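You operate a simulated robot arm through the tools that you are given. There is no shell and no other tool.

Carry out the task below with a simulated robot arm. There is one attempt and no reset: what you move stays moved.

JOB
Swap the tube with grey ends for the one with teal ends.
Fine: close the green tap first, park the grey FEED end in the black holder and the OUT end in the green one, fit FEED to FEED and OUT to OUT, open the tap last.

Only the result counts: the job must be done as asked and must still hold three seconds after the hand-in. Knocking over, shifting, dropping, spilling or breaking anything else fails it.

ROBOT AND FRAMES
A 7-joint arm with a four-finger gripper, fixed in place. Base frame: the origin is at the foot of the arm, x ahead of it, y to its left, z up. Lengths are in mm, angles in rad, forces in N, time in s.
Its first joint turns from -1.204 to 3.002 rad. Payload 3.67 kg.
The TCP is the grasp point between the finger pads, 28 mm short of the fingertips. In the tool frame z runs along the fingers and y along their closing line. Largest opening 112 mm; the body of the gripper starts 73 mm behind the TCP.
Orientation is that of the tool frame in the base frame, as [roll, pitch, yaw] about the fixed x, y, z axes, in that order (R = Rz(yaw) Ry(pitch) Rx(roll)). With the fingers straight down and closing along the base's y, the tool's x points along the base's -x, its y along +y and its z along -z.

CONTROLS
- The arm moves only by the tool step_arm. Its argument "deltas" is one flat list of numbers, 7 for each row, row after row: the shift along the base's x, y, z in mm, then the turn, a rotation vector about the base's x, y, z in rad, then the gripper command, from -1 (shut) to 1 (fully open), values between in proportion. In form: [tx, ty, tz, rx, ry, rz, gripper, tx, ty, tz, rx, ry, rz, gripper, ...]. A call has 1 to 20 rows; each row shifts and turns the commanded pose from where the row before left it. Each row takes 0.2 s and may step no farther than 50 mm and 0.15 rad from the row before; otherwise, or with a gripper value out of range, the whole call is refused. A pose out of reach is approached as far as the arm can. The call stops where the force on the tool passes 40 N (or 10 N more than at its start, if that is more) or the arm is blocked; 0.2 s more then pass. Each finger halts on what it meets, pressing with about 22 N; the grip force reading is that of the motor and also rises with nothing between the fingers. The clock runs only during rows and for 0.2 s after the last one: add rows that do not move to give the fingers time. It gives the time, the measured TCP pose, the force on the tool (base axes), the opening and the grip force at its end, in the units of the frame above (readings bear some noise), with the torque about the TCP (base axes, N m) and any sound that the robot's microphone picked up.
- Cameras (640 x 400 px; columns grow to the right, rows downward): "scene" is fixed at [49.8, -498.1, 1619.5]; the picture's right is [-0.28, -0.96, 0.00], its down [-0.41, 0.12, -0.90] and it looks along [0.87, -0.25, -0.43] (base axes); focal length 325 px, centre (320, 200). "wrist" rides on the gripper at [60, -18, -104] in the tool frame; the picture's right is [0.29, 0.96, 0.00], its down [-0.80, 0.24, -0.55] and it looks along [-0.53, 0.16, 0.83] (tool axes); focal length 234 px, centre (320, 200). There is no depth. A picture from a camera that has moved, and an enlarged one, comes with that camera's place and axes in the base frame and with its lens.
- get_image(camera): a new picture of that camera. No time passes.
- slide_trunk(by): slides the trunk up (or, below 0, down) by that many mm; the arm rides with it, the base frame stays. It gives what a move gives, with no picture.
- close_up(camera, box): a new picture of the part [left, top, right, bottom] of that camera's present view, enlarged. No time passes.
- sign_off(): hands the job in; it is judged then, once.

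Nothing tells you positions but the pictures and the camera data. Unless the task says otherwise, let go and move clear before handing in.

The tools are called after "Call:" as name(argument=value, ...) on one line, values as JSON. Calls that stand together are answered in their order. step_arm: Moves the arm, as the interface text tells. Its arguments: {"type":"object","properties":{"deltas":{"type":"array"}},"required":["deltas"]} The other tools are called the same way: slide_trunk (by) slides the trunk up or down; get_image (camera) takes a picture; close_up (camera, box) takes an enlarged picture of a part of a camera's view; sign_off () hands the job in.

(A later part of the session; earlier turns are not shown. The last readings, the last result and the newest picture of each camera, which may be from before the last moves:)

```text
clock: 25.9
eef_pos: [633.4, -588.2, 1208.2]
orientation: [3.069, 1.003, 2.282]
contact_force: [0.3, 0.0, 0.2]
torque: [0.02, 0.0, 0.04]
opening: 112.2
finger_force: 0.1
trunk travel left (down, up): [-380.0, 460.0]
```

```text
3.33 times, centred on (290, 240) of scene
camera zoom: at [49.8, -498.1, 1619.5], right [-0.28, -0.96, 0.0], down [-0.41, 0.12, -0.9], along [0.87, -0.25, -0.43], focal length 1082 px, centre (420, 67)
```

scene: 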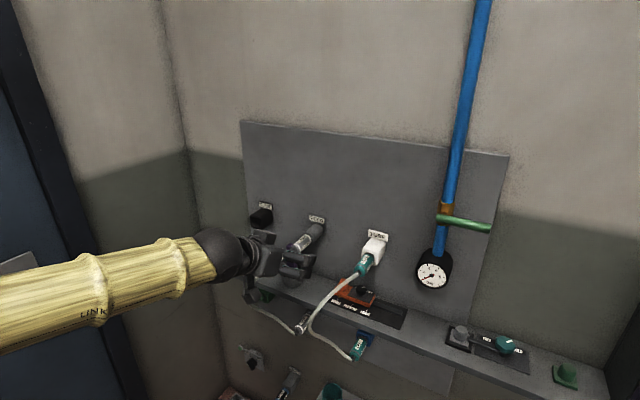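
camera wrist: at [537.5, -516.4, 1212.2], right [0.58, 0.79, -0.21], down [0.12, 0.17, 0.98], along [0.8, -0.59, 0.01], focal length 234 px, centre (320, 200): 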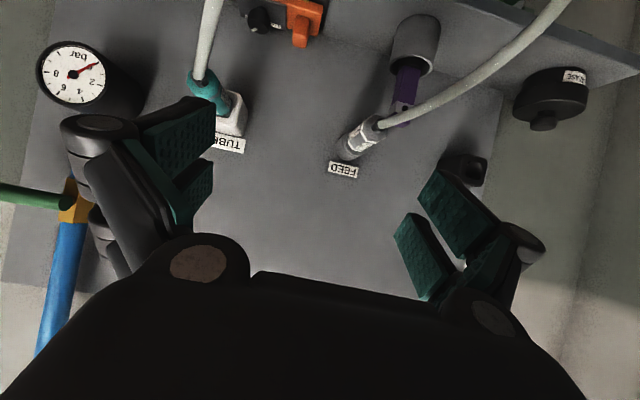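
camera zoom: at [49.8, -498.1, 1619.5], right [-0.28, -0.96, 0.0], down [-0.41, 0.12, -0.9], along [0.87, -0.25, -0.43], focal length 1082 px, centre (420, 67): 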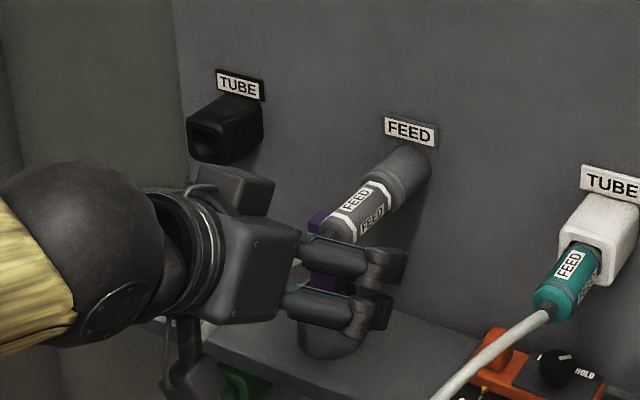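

The gauge reads 0. The three upper fittings line up about 191 mm apart (white e≈-100, FEED e≈90.5, black e≈281). The grey FEED plug axis is at z≈1118 with its tail about 133 mm off the wall, and the purple rod is to its left. I'll move to a 45° pre-grasp above and in front of that plug.

Call:
step_arm(deltas=[25, -1, 0, 0.0635, 0.0905, 0.0128, 0.07, 25, -1, 0, 0.0635, 0.0905, 0.0128, 0.07, 24, -1, -10, 0, 0, 0, 0.07, 24, 0, -9, 0, 0, 0, 0.07])

Call:
get_image(camera="wrist")

Call:
close_up(camera="wrist", box=[240, 0, 440, 130])

Call:
close_up(camera="scene", box=[230, 180, 350, 300])

```text
clock: 26.9
eef_pos: [736.3, -591.1, 1187.9]
orientation: [-3.138, 0.787, 2.368]
contact_force: [-0.1, -0.5, -0.6]
torque: [-0.01, 0.02, 0.0]
opening: 59.8
finger_force: 0.1
trunk travel left (down, up): [-380.0, 460.0]
```

```text
taken
camera wrist: at [640.4, -523.0, 1219.9], right [0.52, 0.83, -0.21], down [0.29, 0.05, 0.96], along [0.8, -0.56, -0.21], focal length 234 px, centre (320, 200)
```

wrist: 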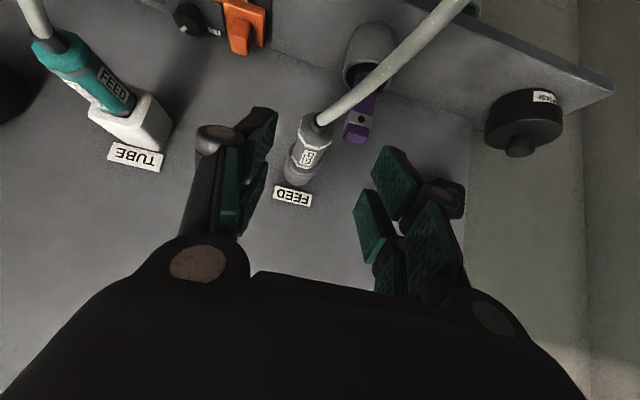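

```text
3.08 times, centred on (340, 65) of wrist
camera zoom: at [640.4, -523.0, 1219.9], right [0.52, 0.83, -0.21], down [0.29, 0.05, 0.96], along [0.8, -0.56, -0.21], focal length 720 px, centre (258, 615)
```

zoom: 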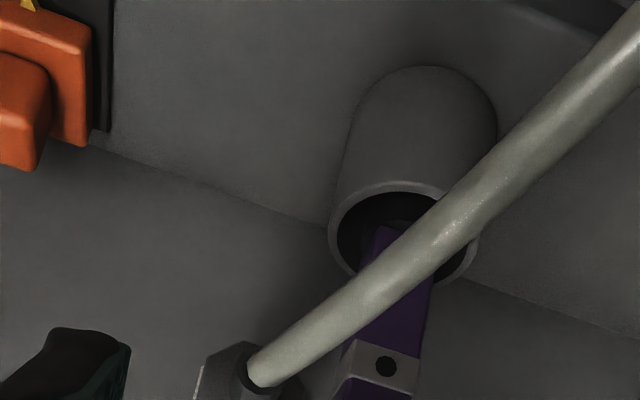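

```text
3.33 times, centred on (290, 240) of scene
camera zoom: at [49.8, -498.1, 1619.5], right [-0.28, -0.96, 0.0], down [-0.41, 0.12, -0.9], along [0.87, -0.25, -0.43], focal length 1082 px, centre (420, 67)
```

zoom: 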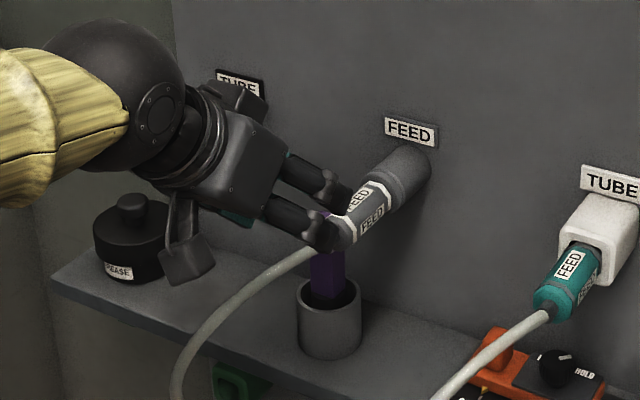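

The rod's top is near e≈139, about 80 mm off the wall and z≈1098. A narrow gripper opening around the plug's outer end should clear it. I'll close in diagonally most of the way and check.

Call:
step_arm(deltas=[8.94, -9.68, -13.98, 0, 0, 0, -0.15, 8.94, -9.68, -13.98, 0, 0, 0, -0.15, 8.94, -9.68, -13.98, 0, 0, 0, -0.15])

Call:
get_image(camera="wrist")

Call:
close_up(camera="scene", box=[230, 180, 350, 300])

```text
clock: 27.7
eef_pos: [761.7, -622.1, 1146.3]
orientation: [-3.141, 0.787, 2.369]
contact_force: [-1.0, 0.3, 0.0]
torque: [-0.02, -0.01, -0.02]
opening: 47.4
finger_force: 0.1
trunk travel left (down, up): [-380.0, 460.0]
```

```text
taken
camera wrist: at [666.3, -554.0, 1177.7], right [0.52, 0.83, -0.21], down [0.29, 0.05, 0.96], along [0.8, -0.56, -0.21], focal length 234 px, centre (320, 200)
```

wrist: 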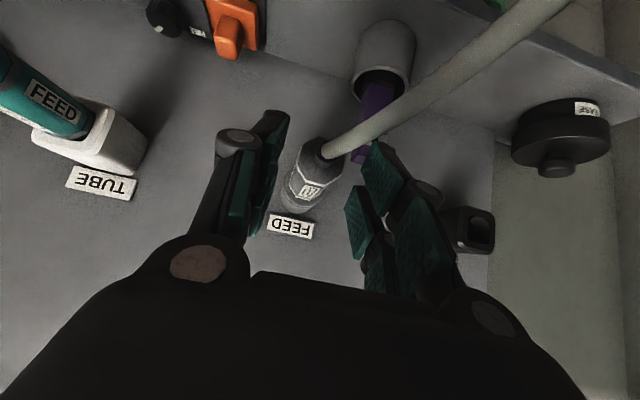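

```text
3.33 times, centred on (290, 240) of scene
camera zoom: at [49.8, -498.1, 1619.5], right [-0.28, -0.96, 0.0], down [-0.41, 0.12, -0.9], along [0.87, -0.25, -0.43], focal length 1082 px, centre (420, 67)
```

zoom: 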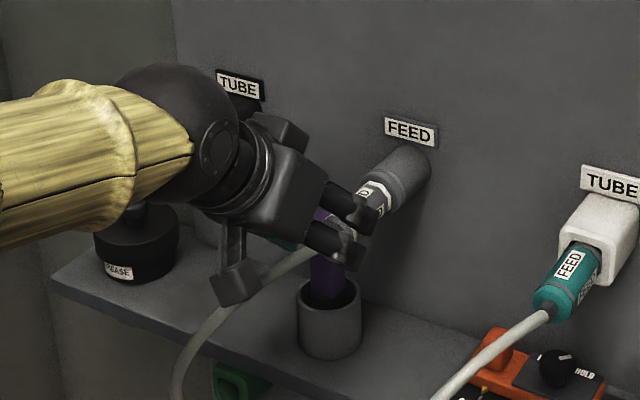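

The fingers straddle the plug and clear the rod. I'll finish the approach and look once more before gripping.

Call:
step_arm(deltas=[9.7, -8.7, -14.2, 0, 0, 0, -0.18, 9.6, -8.7, -14.1, 0, 0, 0, -0.18, 0, 0, 0, 0, 0, 0, -0.18])

Call:
get_image(camera="wrist")

Call:
close_up(camera="scene", box=[260, 200, 350, 290])

```text
clock: 28.5
eef_pos: [778.4, -637.3, 1119.8]
orientation: [-3.14, 0.787, 2.37]
contact_force: [-0.7, 0.5, -0.2]
torque: [-0.03, 0.02, 0.01]
opening: 45.9
finger_force: 0.2
trunk travel left (down, up): [-380.0, 460.0]
```

```text
taken
camera wrist: at [684.0, -569.6, 1151.4], right [0.52, 0.83, -0.21], down [0.29, 0.05, 0.96], along [0.8, -0.56, -0.21], focal length 234 px, centre (320, 200)
```

wrist: 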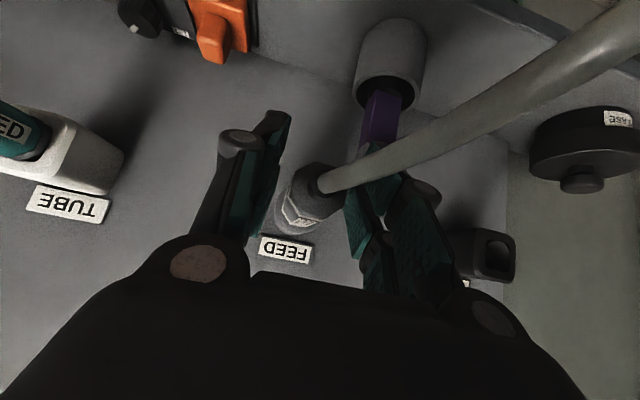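

```text
4.44 times, centred on (305, 245) of scene
camera zoom: at [49.8, -498.1, 1619.5], right [-0.28, -0.96, 0.0], down [-0.41, 0.12, -0.9], along [0.87, -0.25, -0.43], focal length 1443 px, centre (387, 0)
```

zoom: 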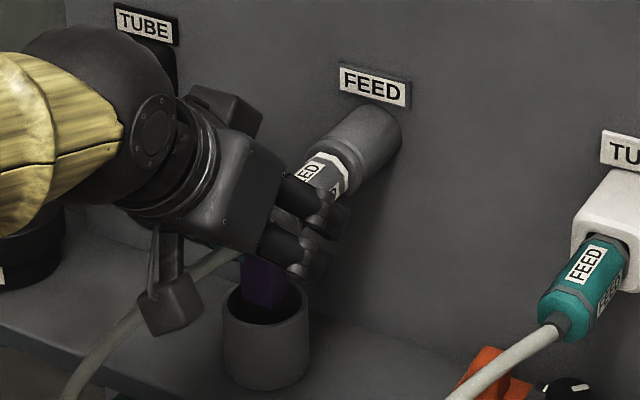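

Alignment is good, and only the tail of the plug is between the pads. I'll go about 9 mm further in for a firmer hold, then close on it.

Call:
step_arm(deltas=[6.4, -6.3, -1.8, 0, 0, 0, -0.2, 0, 0, 0, 0, 0, 0, -0.3, 0, 0, 0, 0, 0, 0, -1, 0, 0, 0, 0, 0, 0, -1])

Call:
get_image(camera="wrist")

Call:
close_up(camera="scene", box=[260, 200, 350, 290])

```text
clock: 29.5
eef_pos: [784.9, -644.1, 1119.6]
orientation: [-3.141, 0.789, 2.368]
contact_force: [-3.6, 1.6, -0.9]
torque: [0.05, 0.02, -0.16]
opening: 28.7
finger_force: 22.2
trunk travel left (down, up): [-380.0, 460.0]
```

```text
taken
camera wrist: at [689.9, -576.1, 1149.8], right [0.52, 0.83, -0.21], down [0.29, 0.05, 0.96], along [0.8, -0.56, -0.21], focal length 234 px, centre (320, 200)
```

wrist: 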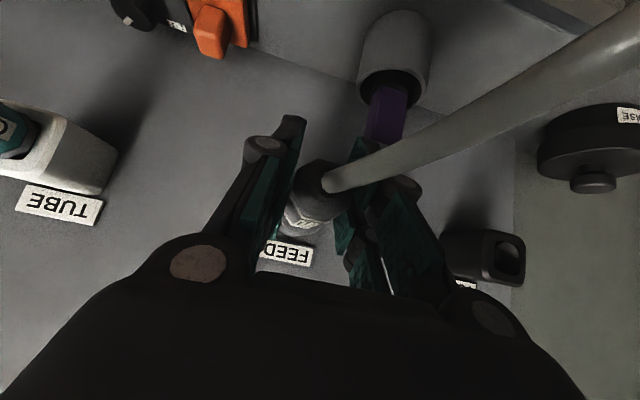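

```text
4.44 times, centred on (305, 245) of scene
camera zoom: at [49.8, -498.1, 1619.5], right [-0.28, -0.96, 0.0], down [-0.41, 0.12, -0.9], along [0.87, -0.25, -0.43], focal length 1443 px, centre (387, 0)
```

zoom: 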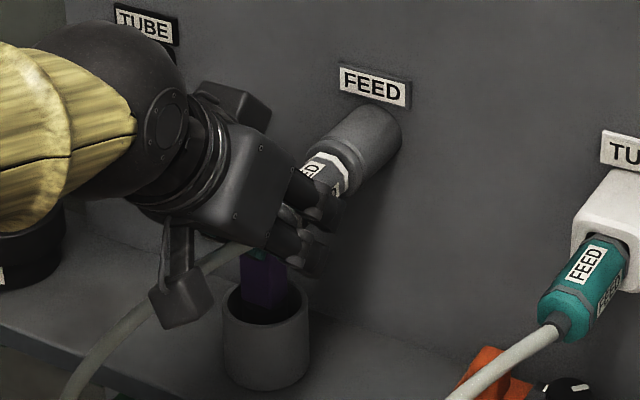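

The plug is held (28.7 mm wide), with the tool at e≈90.7, z≈1119.6. Now I'll pull it straight out from the wall in small steps and watch the force.

Call:
step_arm(deltas=[-3.6, 3.5, 0, 0, 0, 0, -1, -3.6, 3.5, 0, 0, 0, 0, -1, -3.6, 3.5, 0, 0, 0, 0, -1, -3.6, 3.5, 0, 0, 0, 0, -1])

Call:
close_up(camera="scene", box=[260, 200, 350, 290])

```text
clock: 30.5
eef_pos: [768.5, -629.7, 1116.4]
orientation: [-3.14, 0.786, 2.37]
contact_force: [0.2, 0.0, 0.5]
torque: [0.02, 0.02, -0.03]
opening: 28.6
finger_force: 21.5
trunk travel left (down, up): [-380.0, 460.0]
```

```text
4.44 times, centred on (305, 245) of scene
camera zoom: at [49.8, -498.1, 1619.5], right [-0.28, -0.96, 0.0], down [-0.41, 0.12, -0.9], along [0.87, -0.25, -0.43], focal length 1443 px, centre (387, 0)
```

zoom: 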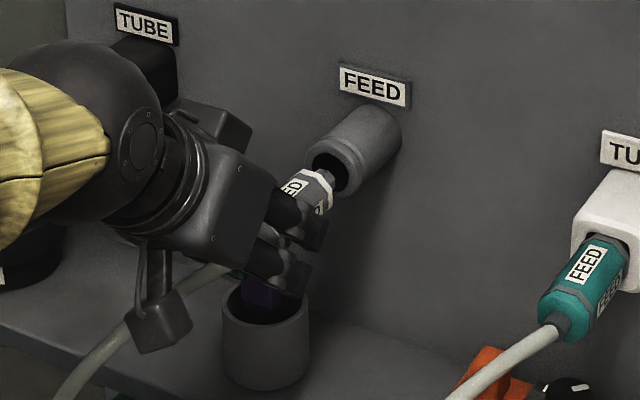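

It slides out freely. I'll keep pulling it straight out until it is well clear.

Call:
step_arm(deltas=[-7.1, 7, 0, 0, 0, 0, -1, -14.3, 14, 0, 0, 0, 0, -1, -14.3, 14, 0, 0, 0, 0, -1, -14.3, 14, 0, 0, 0, 0, -1])

Call:
get_image(camera="wrist")

Call:
get_image(camera="scene")

Call:
close_up(camera="scene", box=[230, 190, 350, 310])

```text
clock: 31.5
eef_pos: [719.4, -580.4, 1117.4]
orientation: [-3.141, 0.788, 2.368]
contact_force: [0.6, 0.1, 0.8]
torque: [-0.01, 0.01, 0.04]
opening: 28.7
finger_force: 21.5
trunk travel left (down, up): [-380.0, 460.0]
```

```text
taken
camera wrist: at [624.4, -512.0, 1148.5], right [0.52, 0.83, -0.21], down [0.29, 0.05, 0.96], along [0.8, -0.56, -0.21], focal length 234 px, centre (320, 200)
```

wrist: 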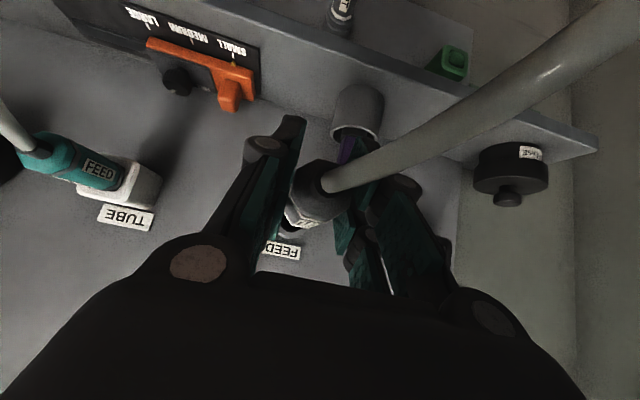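

```text
taken
```

scene: 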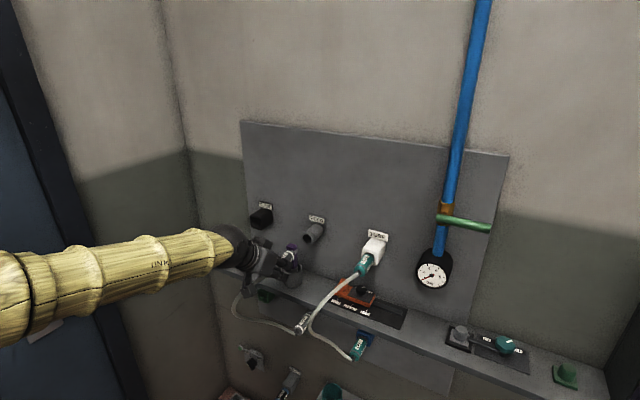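

```text
3.33 times, centred on (290, 250) of scene
camera zoom: at [49.8, -498.1, 1619.5], right [-0.28, -0.96, 0.0], down [-0.41, 0.12, -0.9], along [0.87, -0.25, -0.43], focal length 1082 px, centre (420, 33)
```

zoom: 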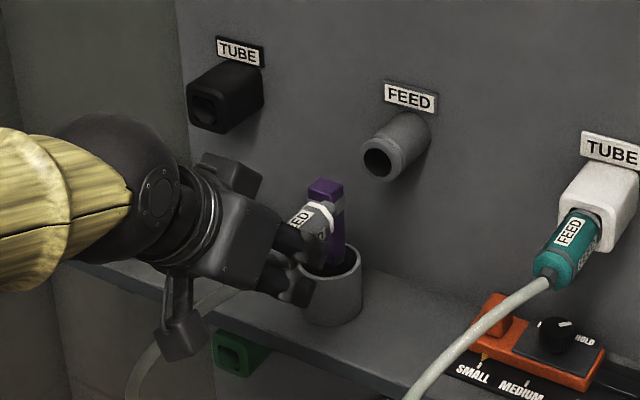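

The plug is out and the FEED socket is empty. I'll carry it left about 190 mm, at this distance off the wall, to line up with the black holder.

Call:
step_arm(deltas=[33.4, 33.9, 0, 0, 0, 0, -1, 33.4, 33.9, 0, 0, 0, 0, -1, 33.4, 34, 0, 0, 0, 0, -1, 33.3, 34, 0, 0, 0, 0, -1, 0, 0, 0, 0, 0, 0, -1])

Call:
get_image(camera="wrist")

Call:
close_up(camera="scene", box=[200, 180, 340, 330])

```text
clock: 32.7
eef_pos: [853.7, -445.1, 1114.3]
orientation: [3.139, 0.787, 2.365]
contact_force: [-1.1, 0.3, 0.4]
torque: [-0.02, 0.05, 0.0]
opening: 28.6
finger_force: 22.3
trunk travel left (down, up): [-380.0, 460.0]
```

```text
taken
camera wrist: at [758.6, -377.4, 1146.6], right [0.52, 0.83, -0.2], down [0.29, 0.05, 0.96], along [0.8, -0.56, -0.21], focal length 234 px, centre (320, 200)
```

wrist: 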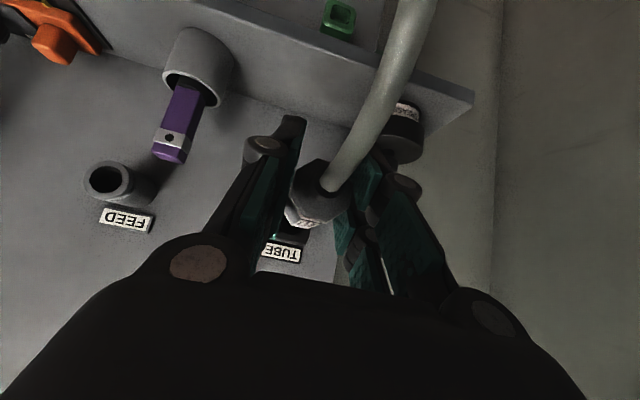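

```text
2.67 times, centred on (270, 255) of scene
camera zoom: at [49.8, -498.1, 1619.5], right [-0.28, -0.96, 0.0], down [-0.41, 0.12, -0.9], along [0.87, -0.25, -0.43], focal length 866 px, centre (453, 53)
```

zoom: 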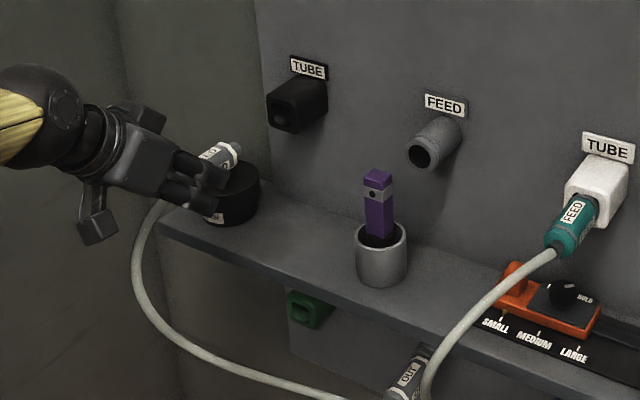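

The view matches the FEED geometry, and the black holder's mouth is at the same height and depth as the FEED socket. I'll move in until the nose is just in front of the holder and check alignment.

Call:
step_arm(deltas=[14.3, -14, 0, 0, 0, 0, -1, 14.3, -14, 0, 0, 0, 0, -1, 10, -9.8, 0, 0, 0, 0, -1, 0, 0, 0, 0, 0, 0, -1])

Call:
get_image(camera="wrist")

Call:
close_up(camera="wrist", box=[240, 130, 400, 280])

Call:
close_up(camera="scene", box=[230, 190, 310, 270])

```text
clock: 33.7
eef_pos: [892.3, -482.7, 1116.2]
orientation: [-3.14, 0.786, 2.369]
contact_force: [-0.3, -0.2, 0.1]
torque: [0.02, 0.0, 0.01]
opening: 28.7
finger_force: 22.1
trunk travel left (down, up): [-380.0, 460.0]
```

```text
taken
camera wrist: at [798.3, -415.1, 1147.9], right [0.52, 0.83, -0.21], down [0.29, 0.05, 0.96], along [0.8, -0.56, -0.21], focal length 234 px, centre (320, 200)
```

wrist: 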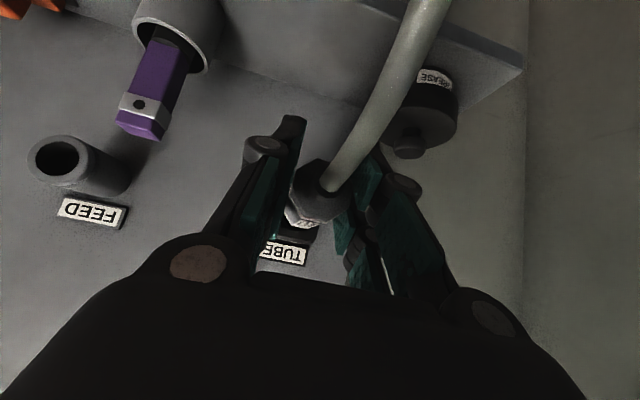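

```text
2.67 times, centred on (320, 205) of wrist
camera zoom: at [798.3, -415.1, 1147.9], right [0.52, 0.83, -0.21], down [0.29, 0.05, 0.96], along [0.8, -0.56, -0.21], focal length 624 px, centre (320, 187)
```

zoom: 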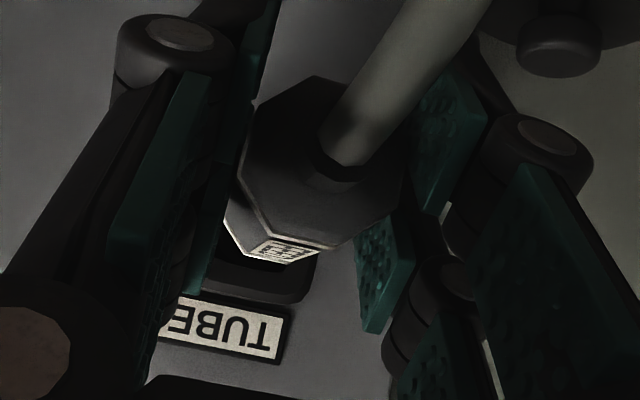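

```text
5.00 times, centred on (270, 230) of scene
camera zoom: at [49.8, -498.1, 1619.5], right [-0.28, -0.96, 0.0], down [-0.41, 0.12, -0.9], along [0.87, -0.25, -0.43], focal length 1623 px, centre (570, 50)
```

zoom: 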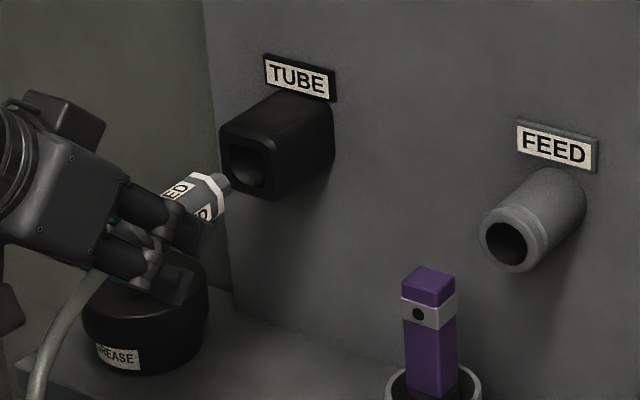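

I'll enlarge the plug nose and holder mouth to check the plug's angle and offset.

Call:
close_up(camera="scene", box=[252, 200, 292, 240])

Call:
close_up(camera="wrist", box=[285, 150, 345, 250])

```text
10.00 times, centred on (272, 220) of scene
camera zoom: at [49.8, -498.1, 1619.5], right [-0.28, -0.96, 0.0], down [-0.41, 0.12, -0.9], along [0.87, -0.25, -0.43], focal length 3246 px, centre (800, 0)
```

zoom: 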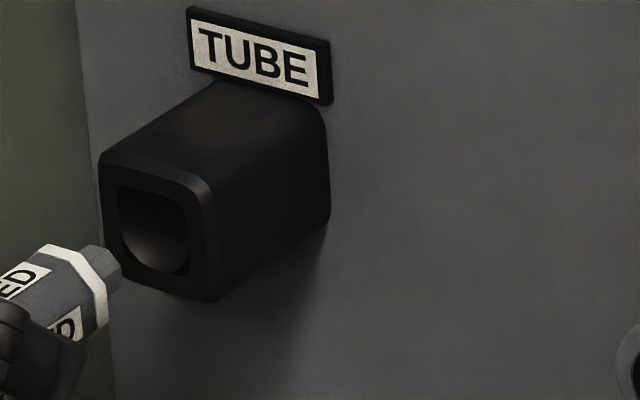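

```text
4.00 times, centred on (315, 200) of wrist
camera zoom: at [798.3, -415.1, 1147.9], right [0.52, 0.83, -0.21], down [0.29, 0.05, 0.96], along [0.8, -0.56, -0.21], focal length 937 px, centre (340, 200)
```

zoom: 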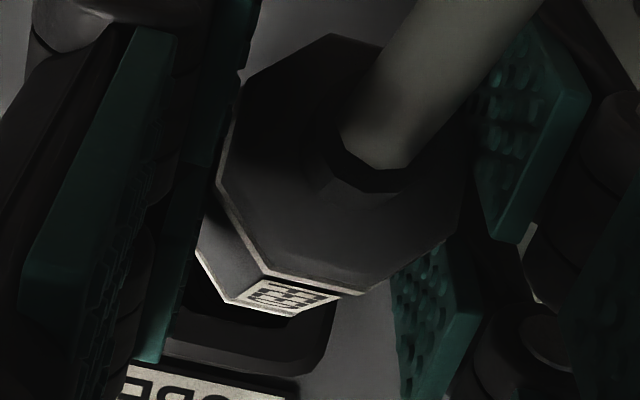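

The nose lines up with the holder's hole along the insertion direction. I'll insert slowly while watching the force.

Call:
step_arm(deltas=[2.85, -2.8, 0, 0, 0, 0, -1, 2.85, -2.8, 0, 0, 0, 0, -1, 2.85, -2.8, 0, 0, 0, 0, -1, 2.85, -2.8, 0, 0, 0, 0, -1, 2.85, -2.8, 0, 0, 0, 0, -1])

Call:
close_up(camera="scene", box=[252, 200, 292, 240])

```text
clock: 34.9
eef_pos: [907.9, -496.5, 1116.5]
orientation: [-3.14, 0.788, 2.368]
contact_force: [-0.3, -0.4, -0.4]
torque: [0.0, 0.02, 0.01]
opening: 28.8
finger_force: 21.3
trunk travel left (down, up): [-380.0, 460.0]
```

```text
10.00 times, centred on (272, 220) of scene
camera zoom: at [49.8, -498.1, 1619.5], right [-0.28, -0.96, 0.0], down [-0.41, 0.12, -0.9], along [0.87, -0.25, -0.43], focal length 3246 px, centre (800, 0)
```

zoom: 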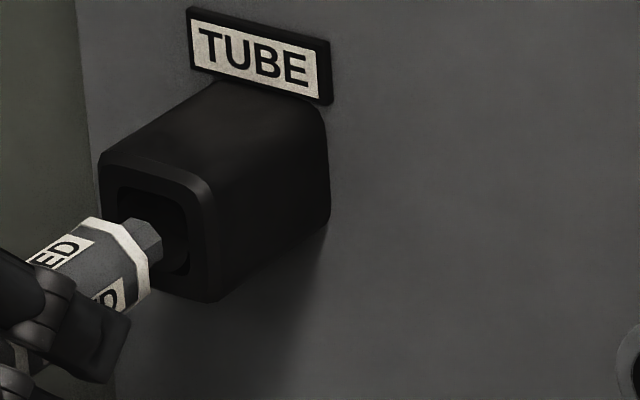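

The nose is entering cleanly with no force. I'll look at the teal plug in the white holder for how full insertion should look.

Call:
close_up(camera="scene", box=[350, 225, 400, 280])

Call:
step_arm(deltas=[2.15, -2.1, 0, 0, 0, 0, -1, 2.15, -2.1, 0, 0, 0, 0, -1, 2.15, -2.1, 0, 0, 0, 0, -1])

Call:
close_up(camera="scene", box=[252, 200, 292, 240])

```text
7.27 times, centred on (375, 252) of scene
camera zoom: at [49.8, -498.1, 1619.5], right [-0.28, -0.96, 0.0], down [-0.41, 0.12, -0.9], along [0.87, -0.25, -0.43], focal length 2361 px, centre (-80, -182)
```

zoom: 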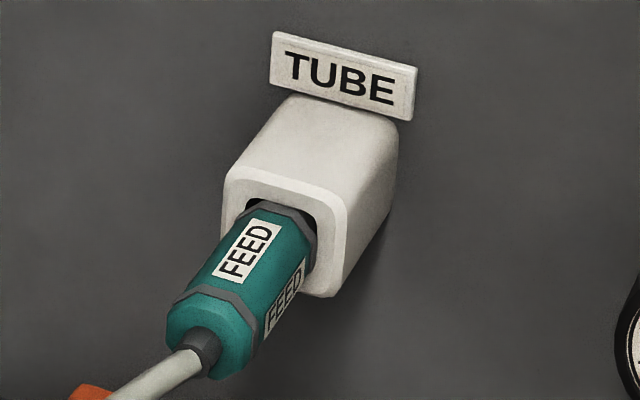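

```text
clock: 35.7
eef_pos: [914.2, -503.1, 1117.0]
orientation: [-3.141, 0.788, 2.37]
contact_force: [0.0, -0.2, 0.2]
torque: [0.01, 0.05, -0.01]
opening: 28.7
finger_force: 21.9
trunk travel left (down, up): [-380.0, 460.0]
```

```text
10.00 times, centred on (272, 220) of scene
camera zoom: at [49.8, -498.1, 1619.5], right [-0.28, -0.96, 0.0], down [-0.41, 0.12, -0.9], along [0.87, -0.25, -0.43], focal length 3246 px, centre (800, 0)
```

zoom: 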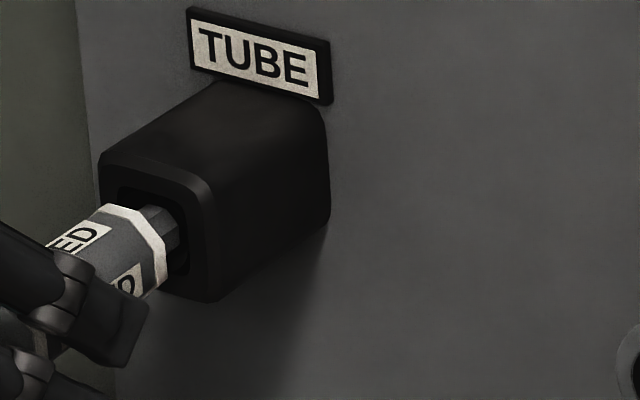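

Teal's front ring sits just inside its holder's mouth, so the grey plug needs a few more millimetres. I'll continue gently.

Call:
step_arm(deltas=[1.8, -1.75, 0, 0, 0, 0, -1, 1.8, -1.75, 0, 0, 0, 0, -1, 1.4, -1.4, 0, 0, 0, 0, -1])

Call:
close_up(camera="scene", box=[252, 200, 292, 240])

```text
clock: 36.5
eef_pos: [918.9, -508.7, 1116.3]
orientation: [-3.141, 0.786, 2.37]
contact_force: [-0.5, 0.1, -0.4]
torque: [0.02, 0.02, -0.01]
opening: 28.5
finger_force: 21.7
trunk travel left (down, up): [-380.0, 460.0]
```

```text
10.00 times, centred on (272, 220) of scene
camera zoom: at [49.8, -498.1, 1619.5], right [-0.28, -0.96, 0.0], down [-0.41, 0.12, -0.9], along [0.87, -0.25, -0.43], focal length 3246 px, centre (800, 0)
```

zoom: 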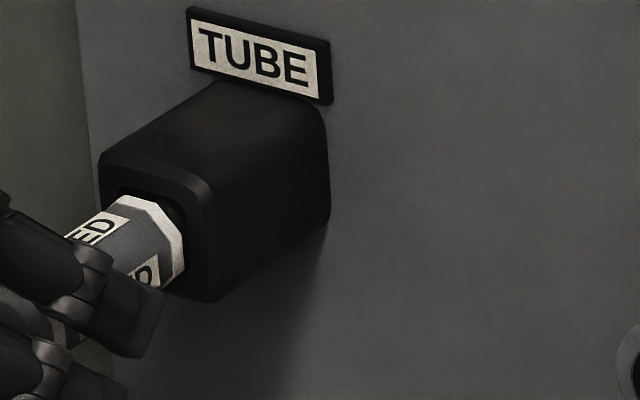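

Still no resistance. I'll continue in 2 mm steps until it seats.

Call:
step_arm(deltas=[1.43, -1.4, 0, 0, 0, 0, -1, 1.43, -1.4, 0, 0, 0, 0, -1, 1.43, -1.4, 0, 0, 0, 0, -1])

Call:
close_up(camera="scene", box=[252, 200, 292, 240])

```text
clock: 37.3
eef_pos: [922.9, -512.0, 1117.4]
orientation: [-3.139, 0.787, 2.368]
contact_force: [-16.9, 13.7, -4.5]
torque: [0.15, 0.17, -0.1]
opening: 28.9
finger_force: 21.6
trunk travel left (down, up): [-380.0, 460.0]
```

```text
10.00 times, centred on (272, 220) of scene
camera zoom: at [49.8, -498.1, 1619.5], right [-0.28, -0.96, 0.0], down [-0.41, 0.12, -0.9], along [0.87, -0.25, -0.43], focal length 3246 px, centre (800, 0)
```

zoom: 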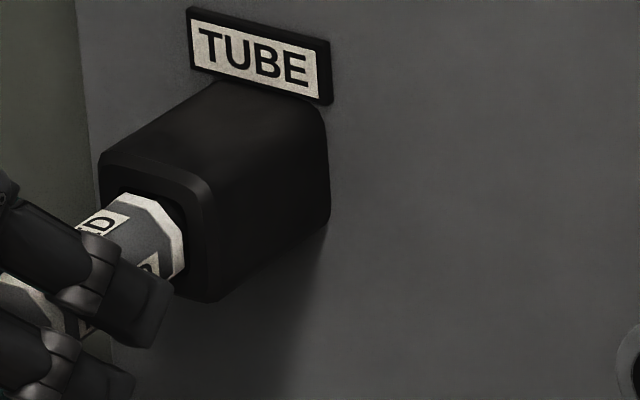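

The plug has seated: the force rose to about 22 N and the ring stopped moving. Its depth matches how it sat in the FEED socket. I'll open slightly and check that it stays.

Call:
step_arm(deltas=[0, 0, 0, 0, 0, 0, -0.3, 0, 0, 0, 0, 0, 0, -0.2, 0, 0, 0, 0, 0, 0, -0.18])

Call:
close_up(camera="scene", box=[232, 190, 312, 260])

Call:
get_image(camera="wrist")

```text
clock: 38.1
eef_pos: [923.4, -512.1, 1116.2]
orientation: [-3.141, 0.789, 2.368]
contact_force: [-0.7, -0.2, 0.4]
torque: [0.02, 0.01, -0.01]
opening: 45.8
finger_force: 0.1
trunk travel left (down, up): [-380.0, 460.0]
```

```text
5.71 times, centred on (272, 225) of scene
camera zoom: at [49.8, -498.1, 1619.5], right [-0.28, -0.96, 0.0], down [-0.41, 0.12, -0.9], along [0.87, -0.25, -0.43], focal length 1855 px, centre (594, 57)
```

zoom: 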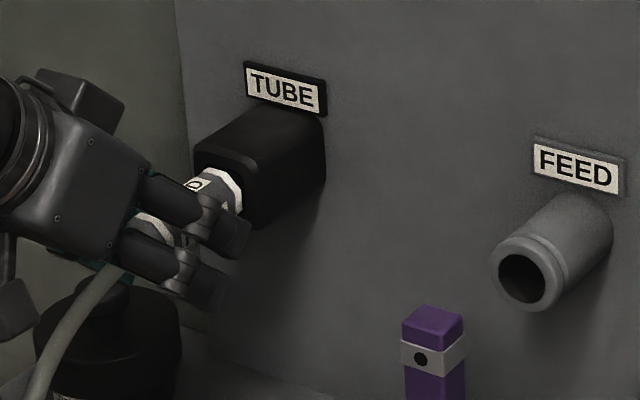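

```text
taken
camera wrist: at [827.9, -444.7, 1148.3], right [0.52, 0.83, -0.21], down [0.29, 0.05, 0.96], along [0.8, -0.56, -0.21], focal length 234 px, centre (320, 200)
```

wrist: 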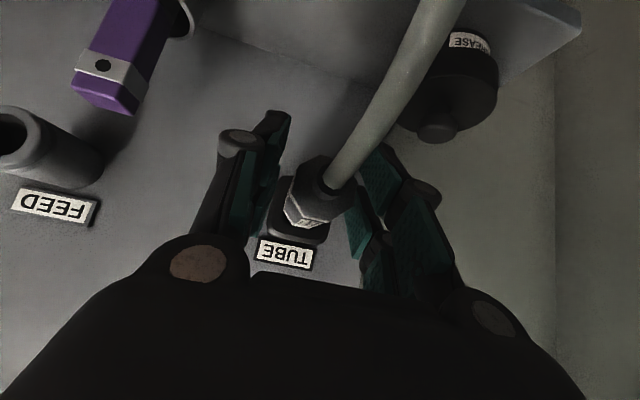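

The plug holds in the black holder. I'll retreat diagonally the way I came and check the tube routing before going below the ledge.

Call:
step_arm(deltas=[-12.6, 12.4, 17.7, 0, 0, 0, -0.15, -12.6, 12.4, 17.7, 0, 0, 0, 0, -12.6, 12.4, 17.7, 0, 0, 0, 0, -12.6, 12.4, 17.7, 0, 0, 0, 0, -28, 27.5, 20, 0, 0, 0, 0, -28, 27.5, 20, 0, 0, 0, 0])

Call:
get_image(camera="wrist")

Call:
get_image(camera="scene")

Call:
close_up(camera="scene", box=[220, 190, 420, 390])

```text
clock: 39.5
eef_pos: [815.6, -404.6, 1227.2]
orientation: [-3.139, 0.79, 2.369]
contact_force: [0.5, 0.6, 0.3]
torque: [0.0, -0.04, 0.0]
opening: 56.3
finger_force: 0.1
trunk travel left (down, up): [-380.0, 460.0]
```

```text
taken
camera wrist: at [720.4, -337.6, 1259.2], right [0.52, 0.83, -0.21], down [0.29, 0.05, 0.96], along [0.8, -0.56, -0.21], focal length 234 px, centre (320, 200)
```

wrist: 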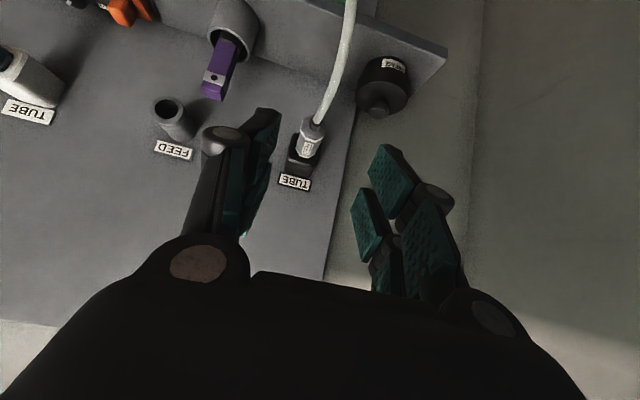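

```text
taken
```

scene: 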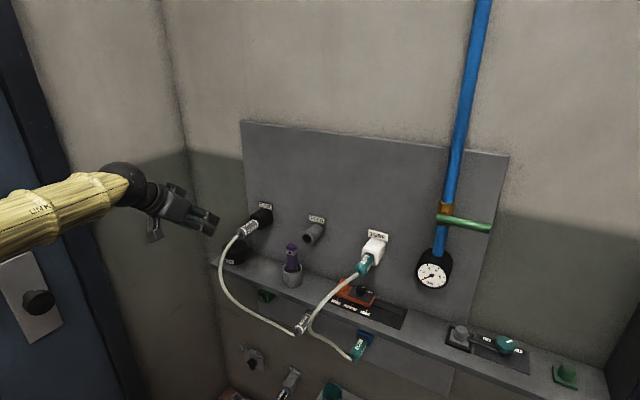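

```text
2.00 times, centred on (320, 290) of scene
camera zoom: at [49.8, -498.1, 1619.5], right [-0.28, -0.96, 0.0], down [-0.41, 0.12, -0.9], along [0.87, -0.25, -0.43], focal length 649 px, centre (320, 20)
```

zoom: 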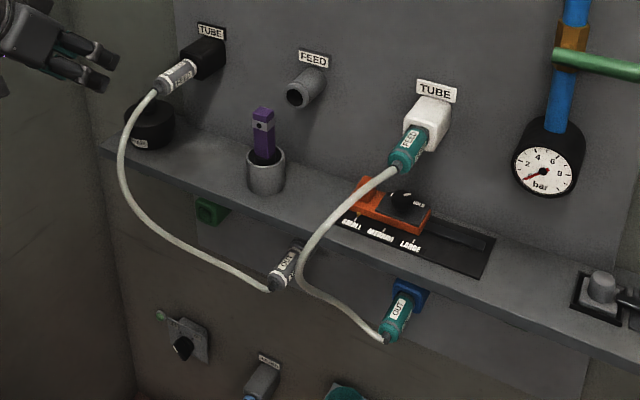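

Everything is where it should be. Next is the grey OUT plug under the ledge. I'll move right at this height and then lower the trunk to look at it.

Call:
step_arm(deltas=[-28, -28.5, 0, 0, 0, 0, 0.3, -28, -28.5, 0, 0, 0, 0, 0.3, -28, -28.5, 0, 0, 0, 0, 0.3, -28, -28.5, 0, 0, 0, 0, 0.3, -28, -28.5, 0, 0, 0, 0, 0.3])

Call:
slide_trunk(by=-250)

Call:
get_image(camera="wrist")

Call:
get_image(camera="scene")

```text
clock: 40.7
eef_pos: [674.2, -549.6, 1228.8]
orientation: [-3.138, 0.789, 2.371]
contact_force: [-0.6, 0.3, 1.0]
torque: [-0.01, -0.01, 0.02]
opening: 72.8
finger_force: 0.1
trunk travel left (down, up): [-380.0, 460.0]
```

```text
clock: 43.3
eef_pos: [674.1, -548.8, 977.4]
orientation: [-3.139, 0.787, 2.368]
contact_force: [-0.4, 0.1, -0.1]
torque: [0.01, 0.03, -0.01]
opening: 73.0
finger_force: 0.0
trunk travel left (down, up): [-130.0, 710.0]
```

```text
taken
camera wrist: at [580.1, -480.6, 1009.5], right [0.52, 0.83, -0.21], down [0.29, 0.05, 0.96], along [0.8, -0.56, -0.21], focal length 234 px, centre (320, 200)
```

wrist: 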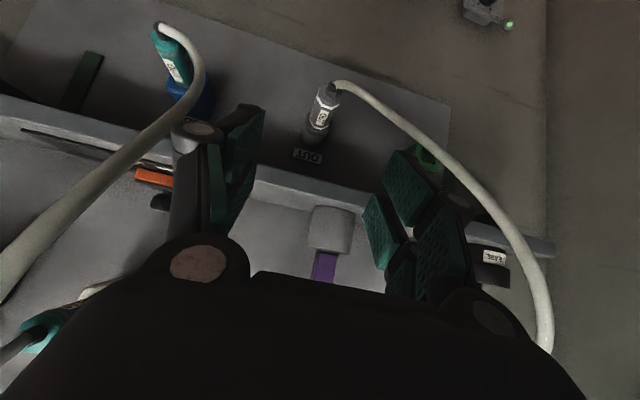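

```text
taken
```

scene: 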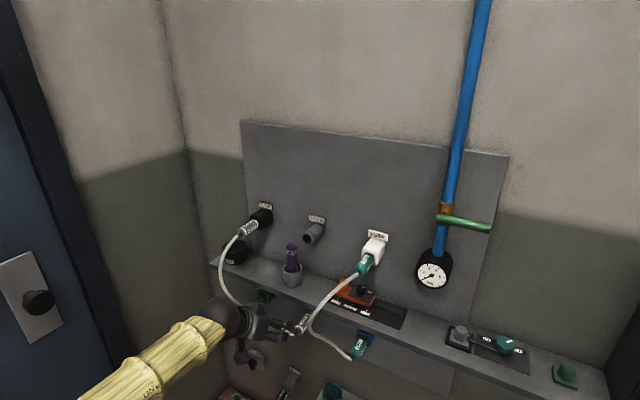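

I can see the grey OUT plug, its label, and the green holder to its left. I'll enlarge these to measure them.

Call:
close_up(camera="wrist", box=[260, 50, 380, 180])

Call:
close_up(camera="wrist", box=[120, 10, 280, 130])

Call:
close_up(camera="wrist", box=[370, 110, 530, 230])

Call:
close_up(camera="scene", box=[250, 280, 390, 370])

```text
3.08 times, centred on (320, 115) of wrist
camera zoom: at [580.1, -480.6, 1009.5], right [0.52, 0.83, -0.21], down [0.29, 0.05, 0.96], along [0.8, -0.56, -0.21], focal length 720 px, centre (320, 462)
```

zoom: 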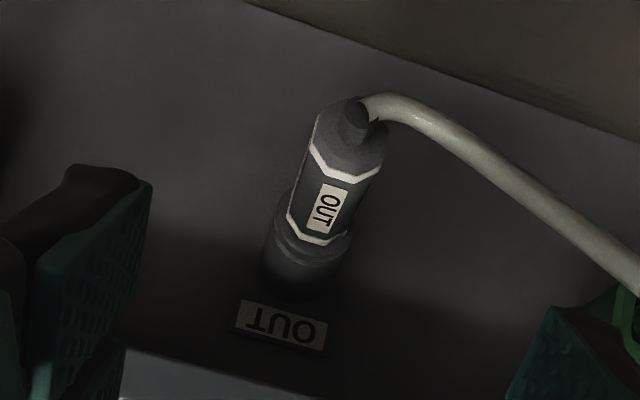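

```text
3.33 times, centred on (200, 70) of wrist
camera zoom: at [580.1, -480.6, 1009.5], right [0.52, 0.83, -0.21], down [0.29, 0.05, 0.96], along [0.8, -0.56, -0.21], focal length 781 px, centre (720, 633)
```

zoom: 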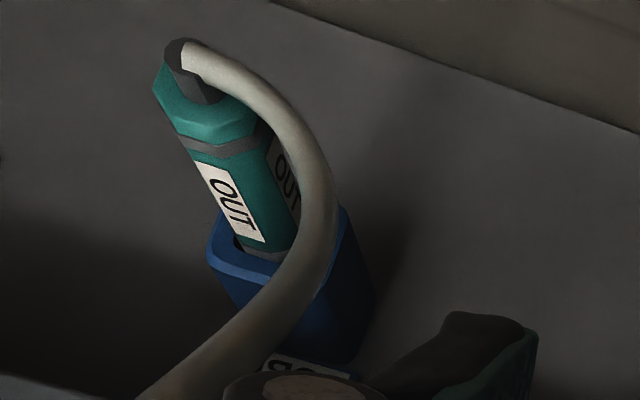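

```text
3.33 times, centred on (450, 170) of wrist
camera zoom: at [580.1, -480.6, 1009.5], right [0.52, 0.83, -0.21], down [0.29, 0.05, 0.96], along [0.8, -0.56, -0.21], focal length 781 px, centre (-113, 300)
```

zoom: 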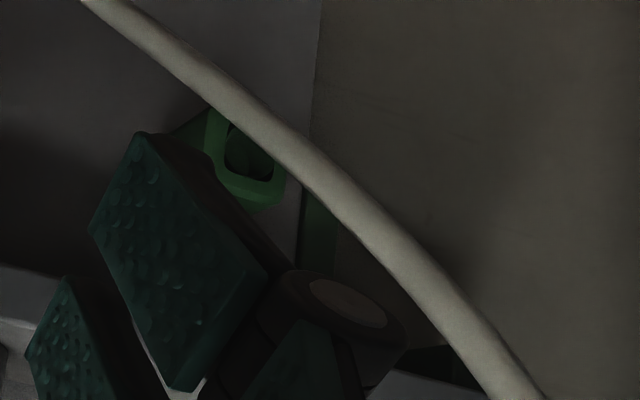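

```text
4.44 times, centred on (320, 325) of scene
camera zoom: at [49.8, -498.1, 1619.5], right [-0.28, -0.96, 0.0], down [-0.41, 0.12, -0.9], along [0.87, -0.25, -0.43], focal length 1443 px, centre (320, -356)
```

zoom: 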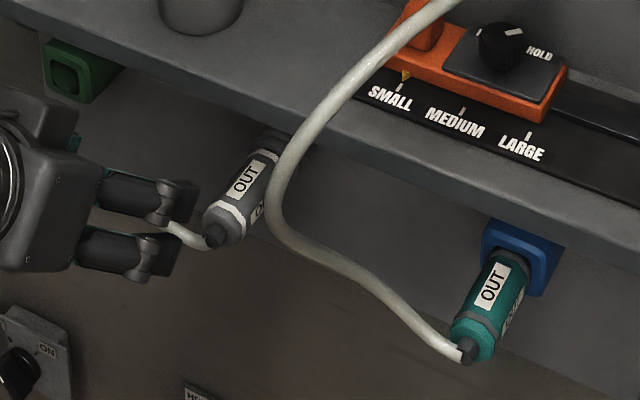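

The lower row mirrors the upper one: OUT at e≈90.5, z≈820, and the green holder at e≈281, z≈822. The grey tube now rises up and left from the OUT plug, so I'll steepen the tool to about 55° to stay above it and move to a pre-grasp pose.

Call:
step_arm(deltas=[17, -12, -10, 0.0612, 0.0623, 0, -0.1, 17, -13, -15, 0.0612, 0.0623, 0, -0.1, 18, -13, -17, 0, 0, 0, -0.1])

Call:
get_image(camera="wrist")

Call:
close_up(camera="scene", box=[230, 260, 370, 360])

```text
clock: 44.1
eef_pos: [725.1, -588.2, 935.2]
orientation: [3.141, 0.61, 2.367]
contact_force: [-0.5, -0.4, -0.2]
torque: [-0.02, -0.03, 0.03]
opening: 50.4
finger_force: 0.1
trunk travel left (down, up): [-130.0, 710.0]
```

```text
taken
camera wrist: at [636.0, -525.1, 987.0], right [0.5, 0.85, -0.17], down [0.41, -0.06, 0.91], along [0.76, -0.52, -0.38], focal length 234 px, centre (320, 200)
```

wrist: 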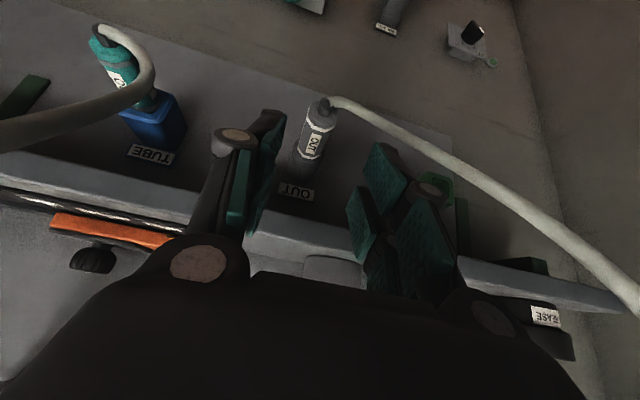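

```text
4.00 times, centred on (300, 310) of scene
camera zoom: at [49.8, -498.1, 1619.5], right [-0.28, -0.96, 0.0], down [-0.41, 0.12, -0.9], along [0.87, -0.25, -0.43], focal length 1299 px, centre (400, -240)
```

zoom: 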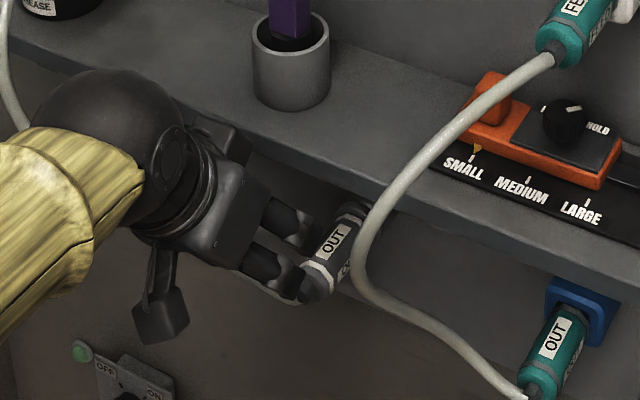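

The approach line looks clear of both tubes and the ledge. I'll descend part of the way and re-check.

Call:
step_arm(deltas=[11.9, -11.2, -23, 0, 0, 0, -0.12, 11.9, -11.2, -23, 0, 0, 0, -0.15, 11.9, -11.2, -23, 0, 0, 0, -0.15, 0, 0, 0, 0, 0, 0, -0.15])

Call:
get_image(camera="wrist")

Call:
close_up(camera="scene", box=[230, 260, 370, 360])

```text
clock: 45.1
eef_pos: [762.7, -621.7, 866.3]
orientation: [-3.138, 0.613, 2.369]
contact_force: [-0.1, 0.0, 0.7]
torque: [-0.05, -0.02, 0.01]
opening: 47.7
finger_force: 0.0
trunk travel left (down, up): [-130.0, 710.0]
```

```text
taken
camera wrist: at [672.7, -558.4, 917.8], right [0.5, 0.85, -0.17], down [0.41, -0.06, 0.91], along [0.76, -0.52, -0.38], focal length 234 px, centre (320, 200)
```

wrist: 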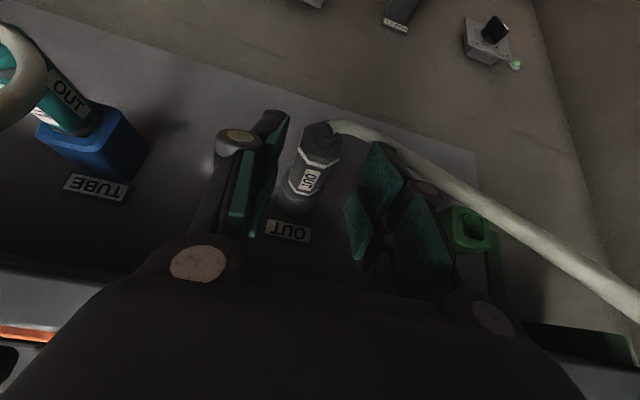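

```text
4.00 times, centred on (300, 310) of scene
camera zoom: at [49.8, -498.1, 1619.5], right [-0.28, -0.96, 0.0], down [-0.41, 0.12, -0.9], along [0.87, -0.25, -0.43], focal length 1299 px, centre (400, -240)
```

zoom: 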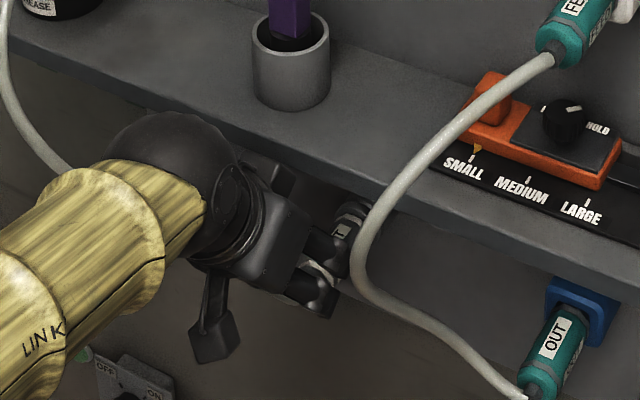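

Alignment still looks right. I'll complete the approach around the OUT plug.

Call:
step_arm(deltas=[8, -8, -17, 0, 0, 0, -0.17, 8, -8, -17, 0, 0, 0, -0.18, 6, -6.4, -12, 0, 0, 0, -0.18, 0, 0, 0, 0, 0, 0, -0.18])

Call:
get_image(camera="wrist")

Call:
close_up(camera="wrist", box=[240, 130, 400, 260])

Call:
close_up(camera="scene", box=[260, 280, 360, 350])

```text
clock: 46.1
eef_pos: [783.3, -644.0, 821.5]
orientation: [-3.138, 0.612, 2.369]
contact_force: [0.2, -0.3, -0.5]
torque: [0.01, -0.01, 0.0]
opening: 46.1
finger_force: 0.1
trunk travel left (down, up): [-130.0, 710.0]
```

```text
taken
camera wrist: at [694.4, -579.9, 872.1], right [0.5, 0.85, -0.17], down [0.41, -0.06, 0.91], along [0.76, -0.52, -0.38], focal length 234 px, centre (320, 200)
```

wrist: 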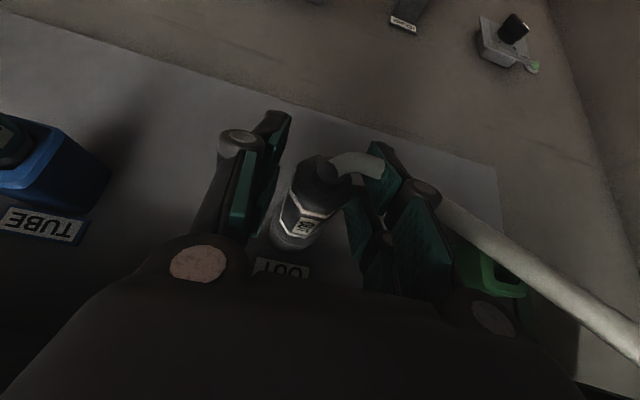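

```text
3.08 times, centred on (320, 195) of wrist
camera zoom: at [694.4, -579.9, 872.1], right [0.5, 0.85, -0.17], down [0.41, -0.06, 0.91], along [0.76, -0.52, -0.38], focal length 720 px, centre (320, 215)
```

zoom: 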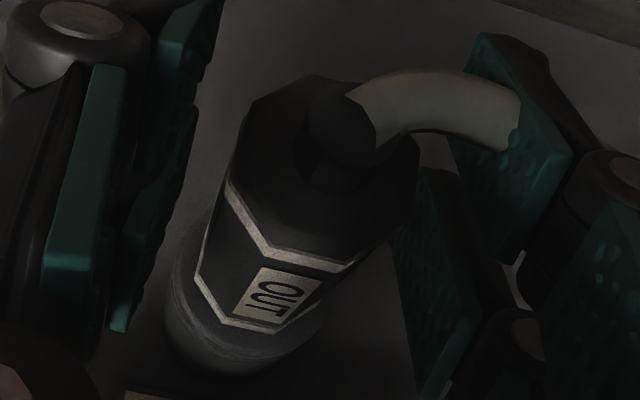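

```text
5.71 times, centred on (310, 315) of scene
camera zoom: at [49.8, -498.1, 1619.5], right [-0.28, -0.96, 0.0], down [-0.41, 0.12, -0.9], along [0.87, -0.25, -0.43], focal length 1855 px, centre (377, -457)
```

zoom: 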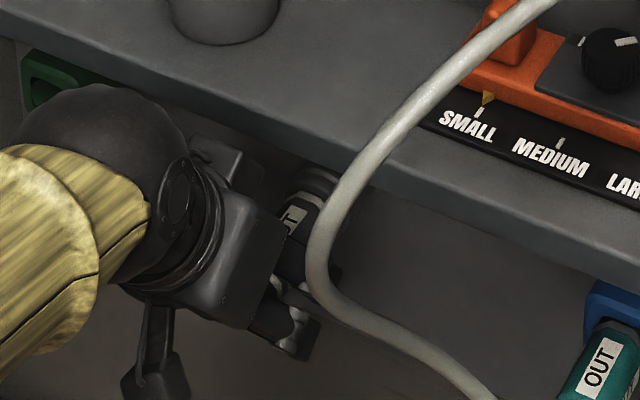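

The tube passes beneath the left finger as planned, and the plug sits centred between the pads. Closing on it now.

Call:
step_arm(deltas=[0, 0, 0, 0, 0, 0, -0.35, 0, 0, 0, 0, 0, 0, -1, 0, 0, 0, 0, 0, 0, -1])

Call:
get_image(camera="wrist")

```text
clock: 46.9
eef_pos: [784.3, -643.9, 822.0]
orientation: [-3.14, 0.612, 2.368]
contact_force: [-1.9, -1.1, -0.1]
torque: [0.0, 0.08, -0.2]
opening: 28.4
finger_force: 22.4
trunk travel left (down, up): [-130.0, 710.0]
```

```text
taken
camera wrist: at [694.0, -580.1, 872.2], right [0.5, 0.85, -0.17], down [0.41, -0.06, 0.91], along [0.76, -0.52, -0.38], focal length 234 px, centre (320, 200)
```

wrist: 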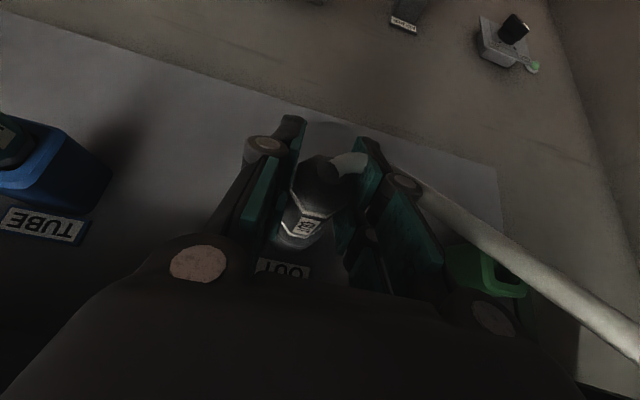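

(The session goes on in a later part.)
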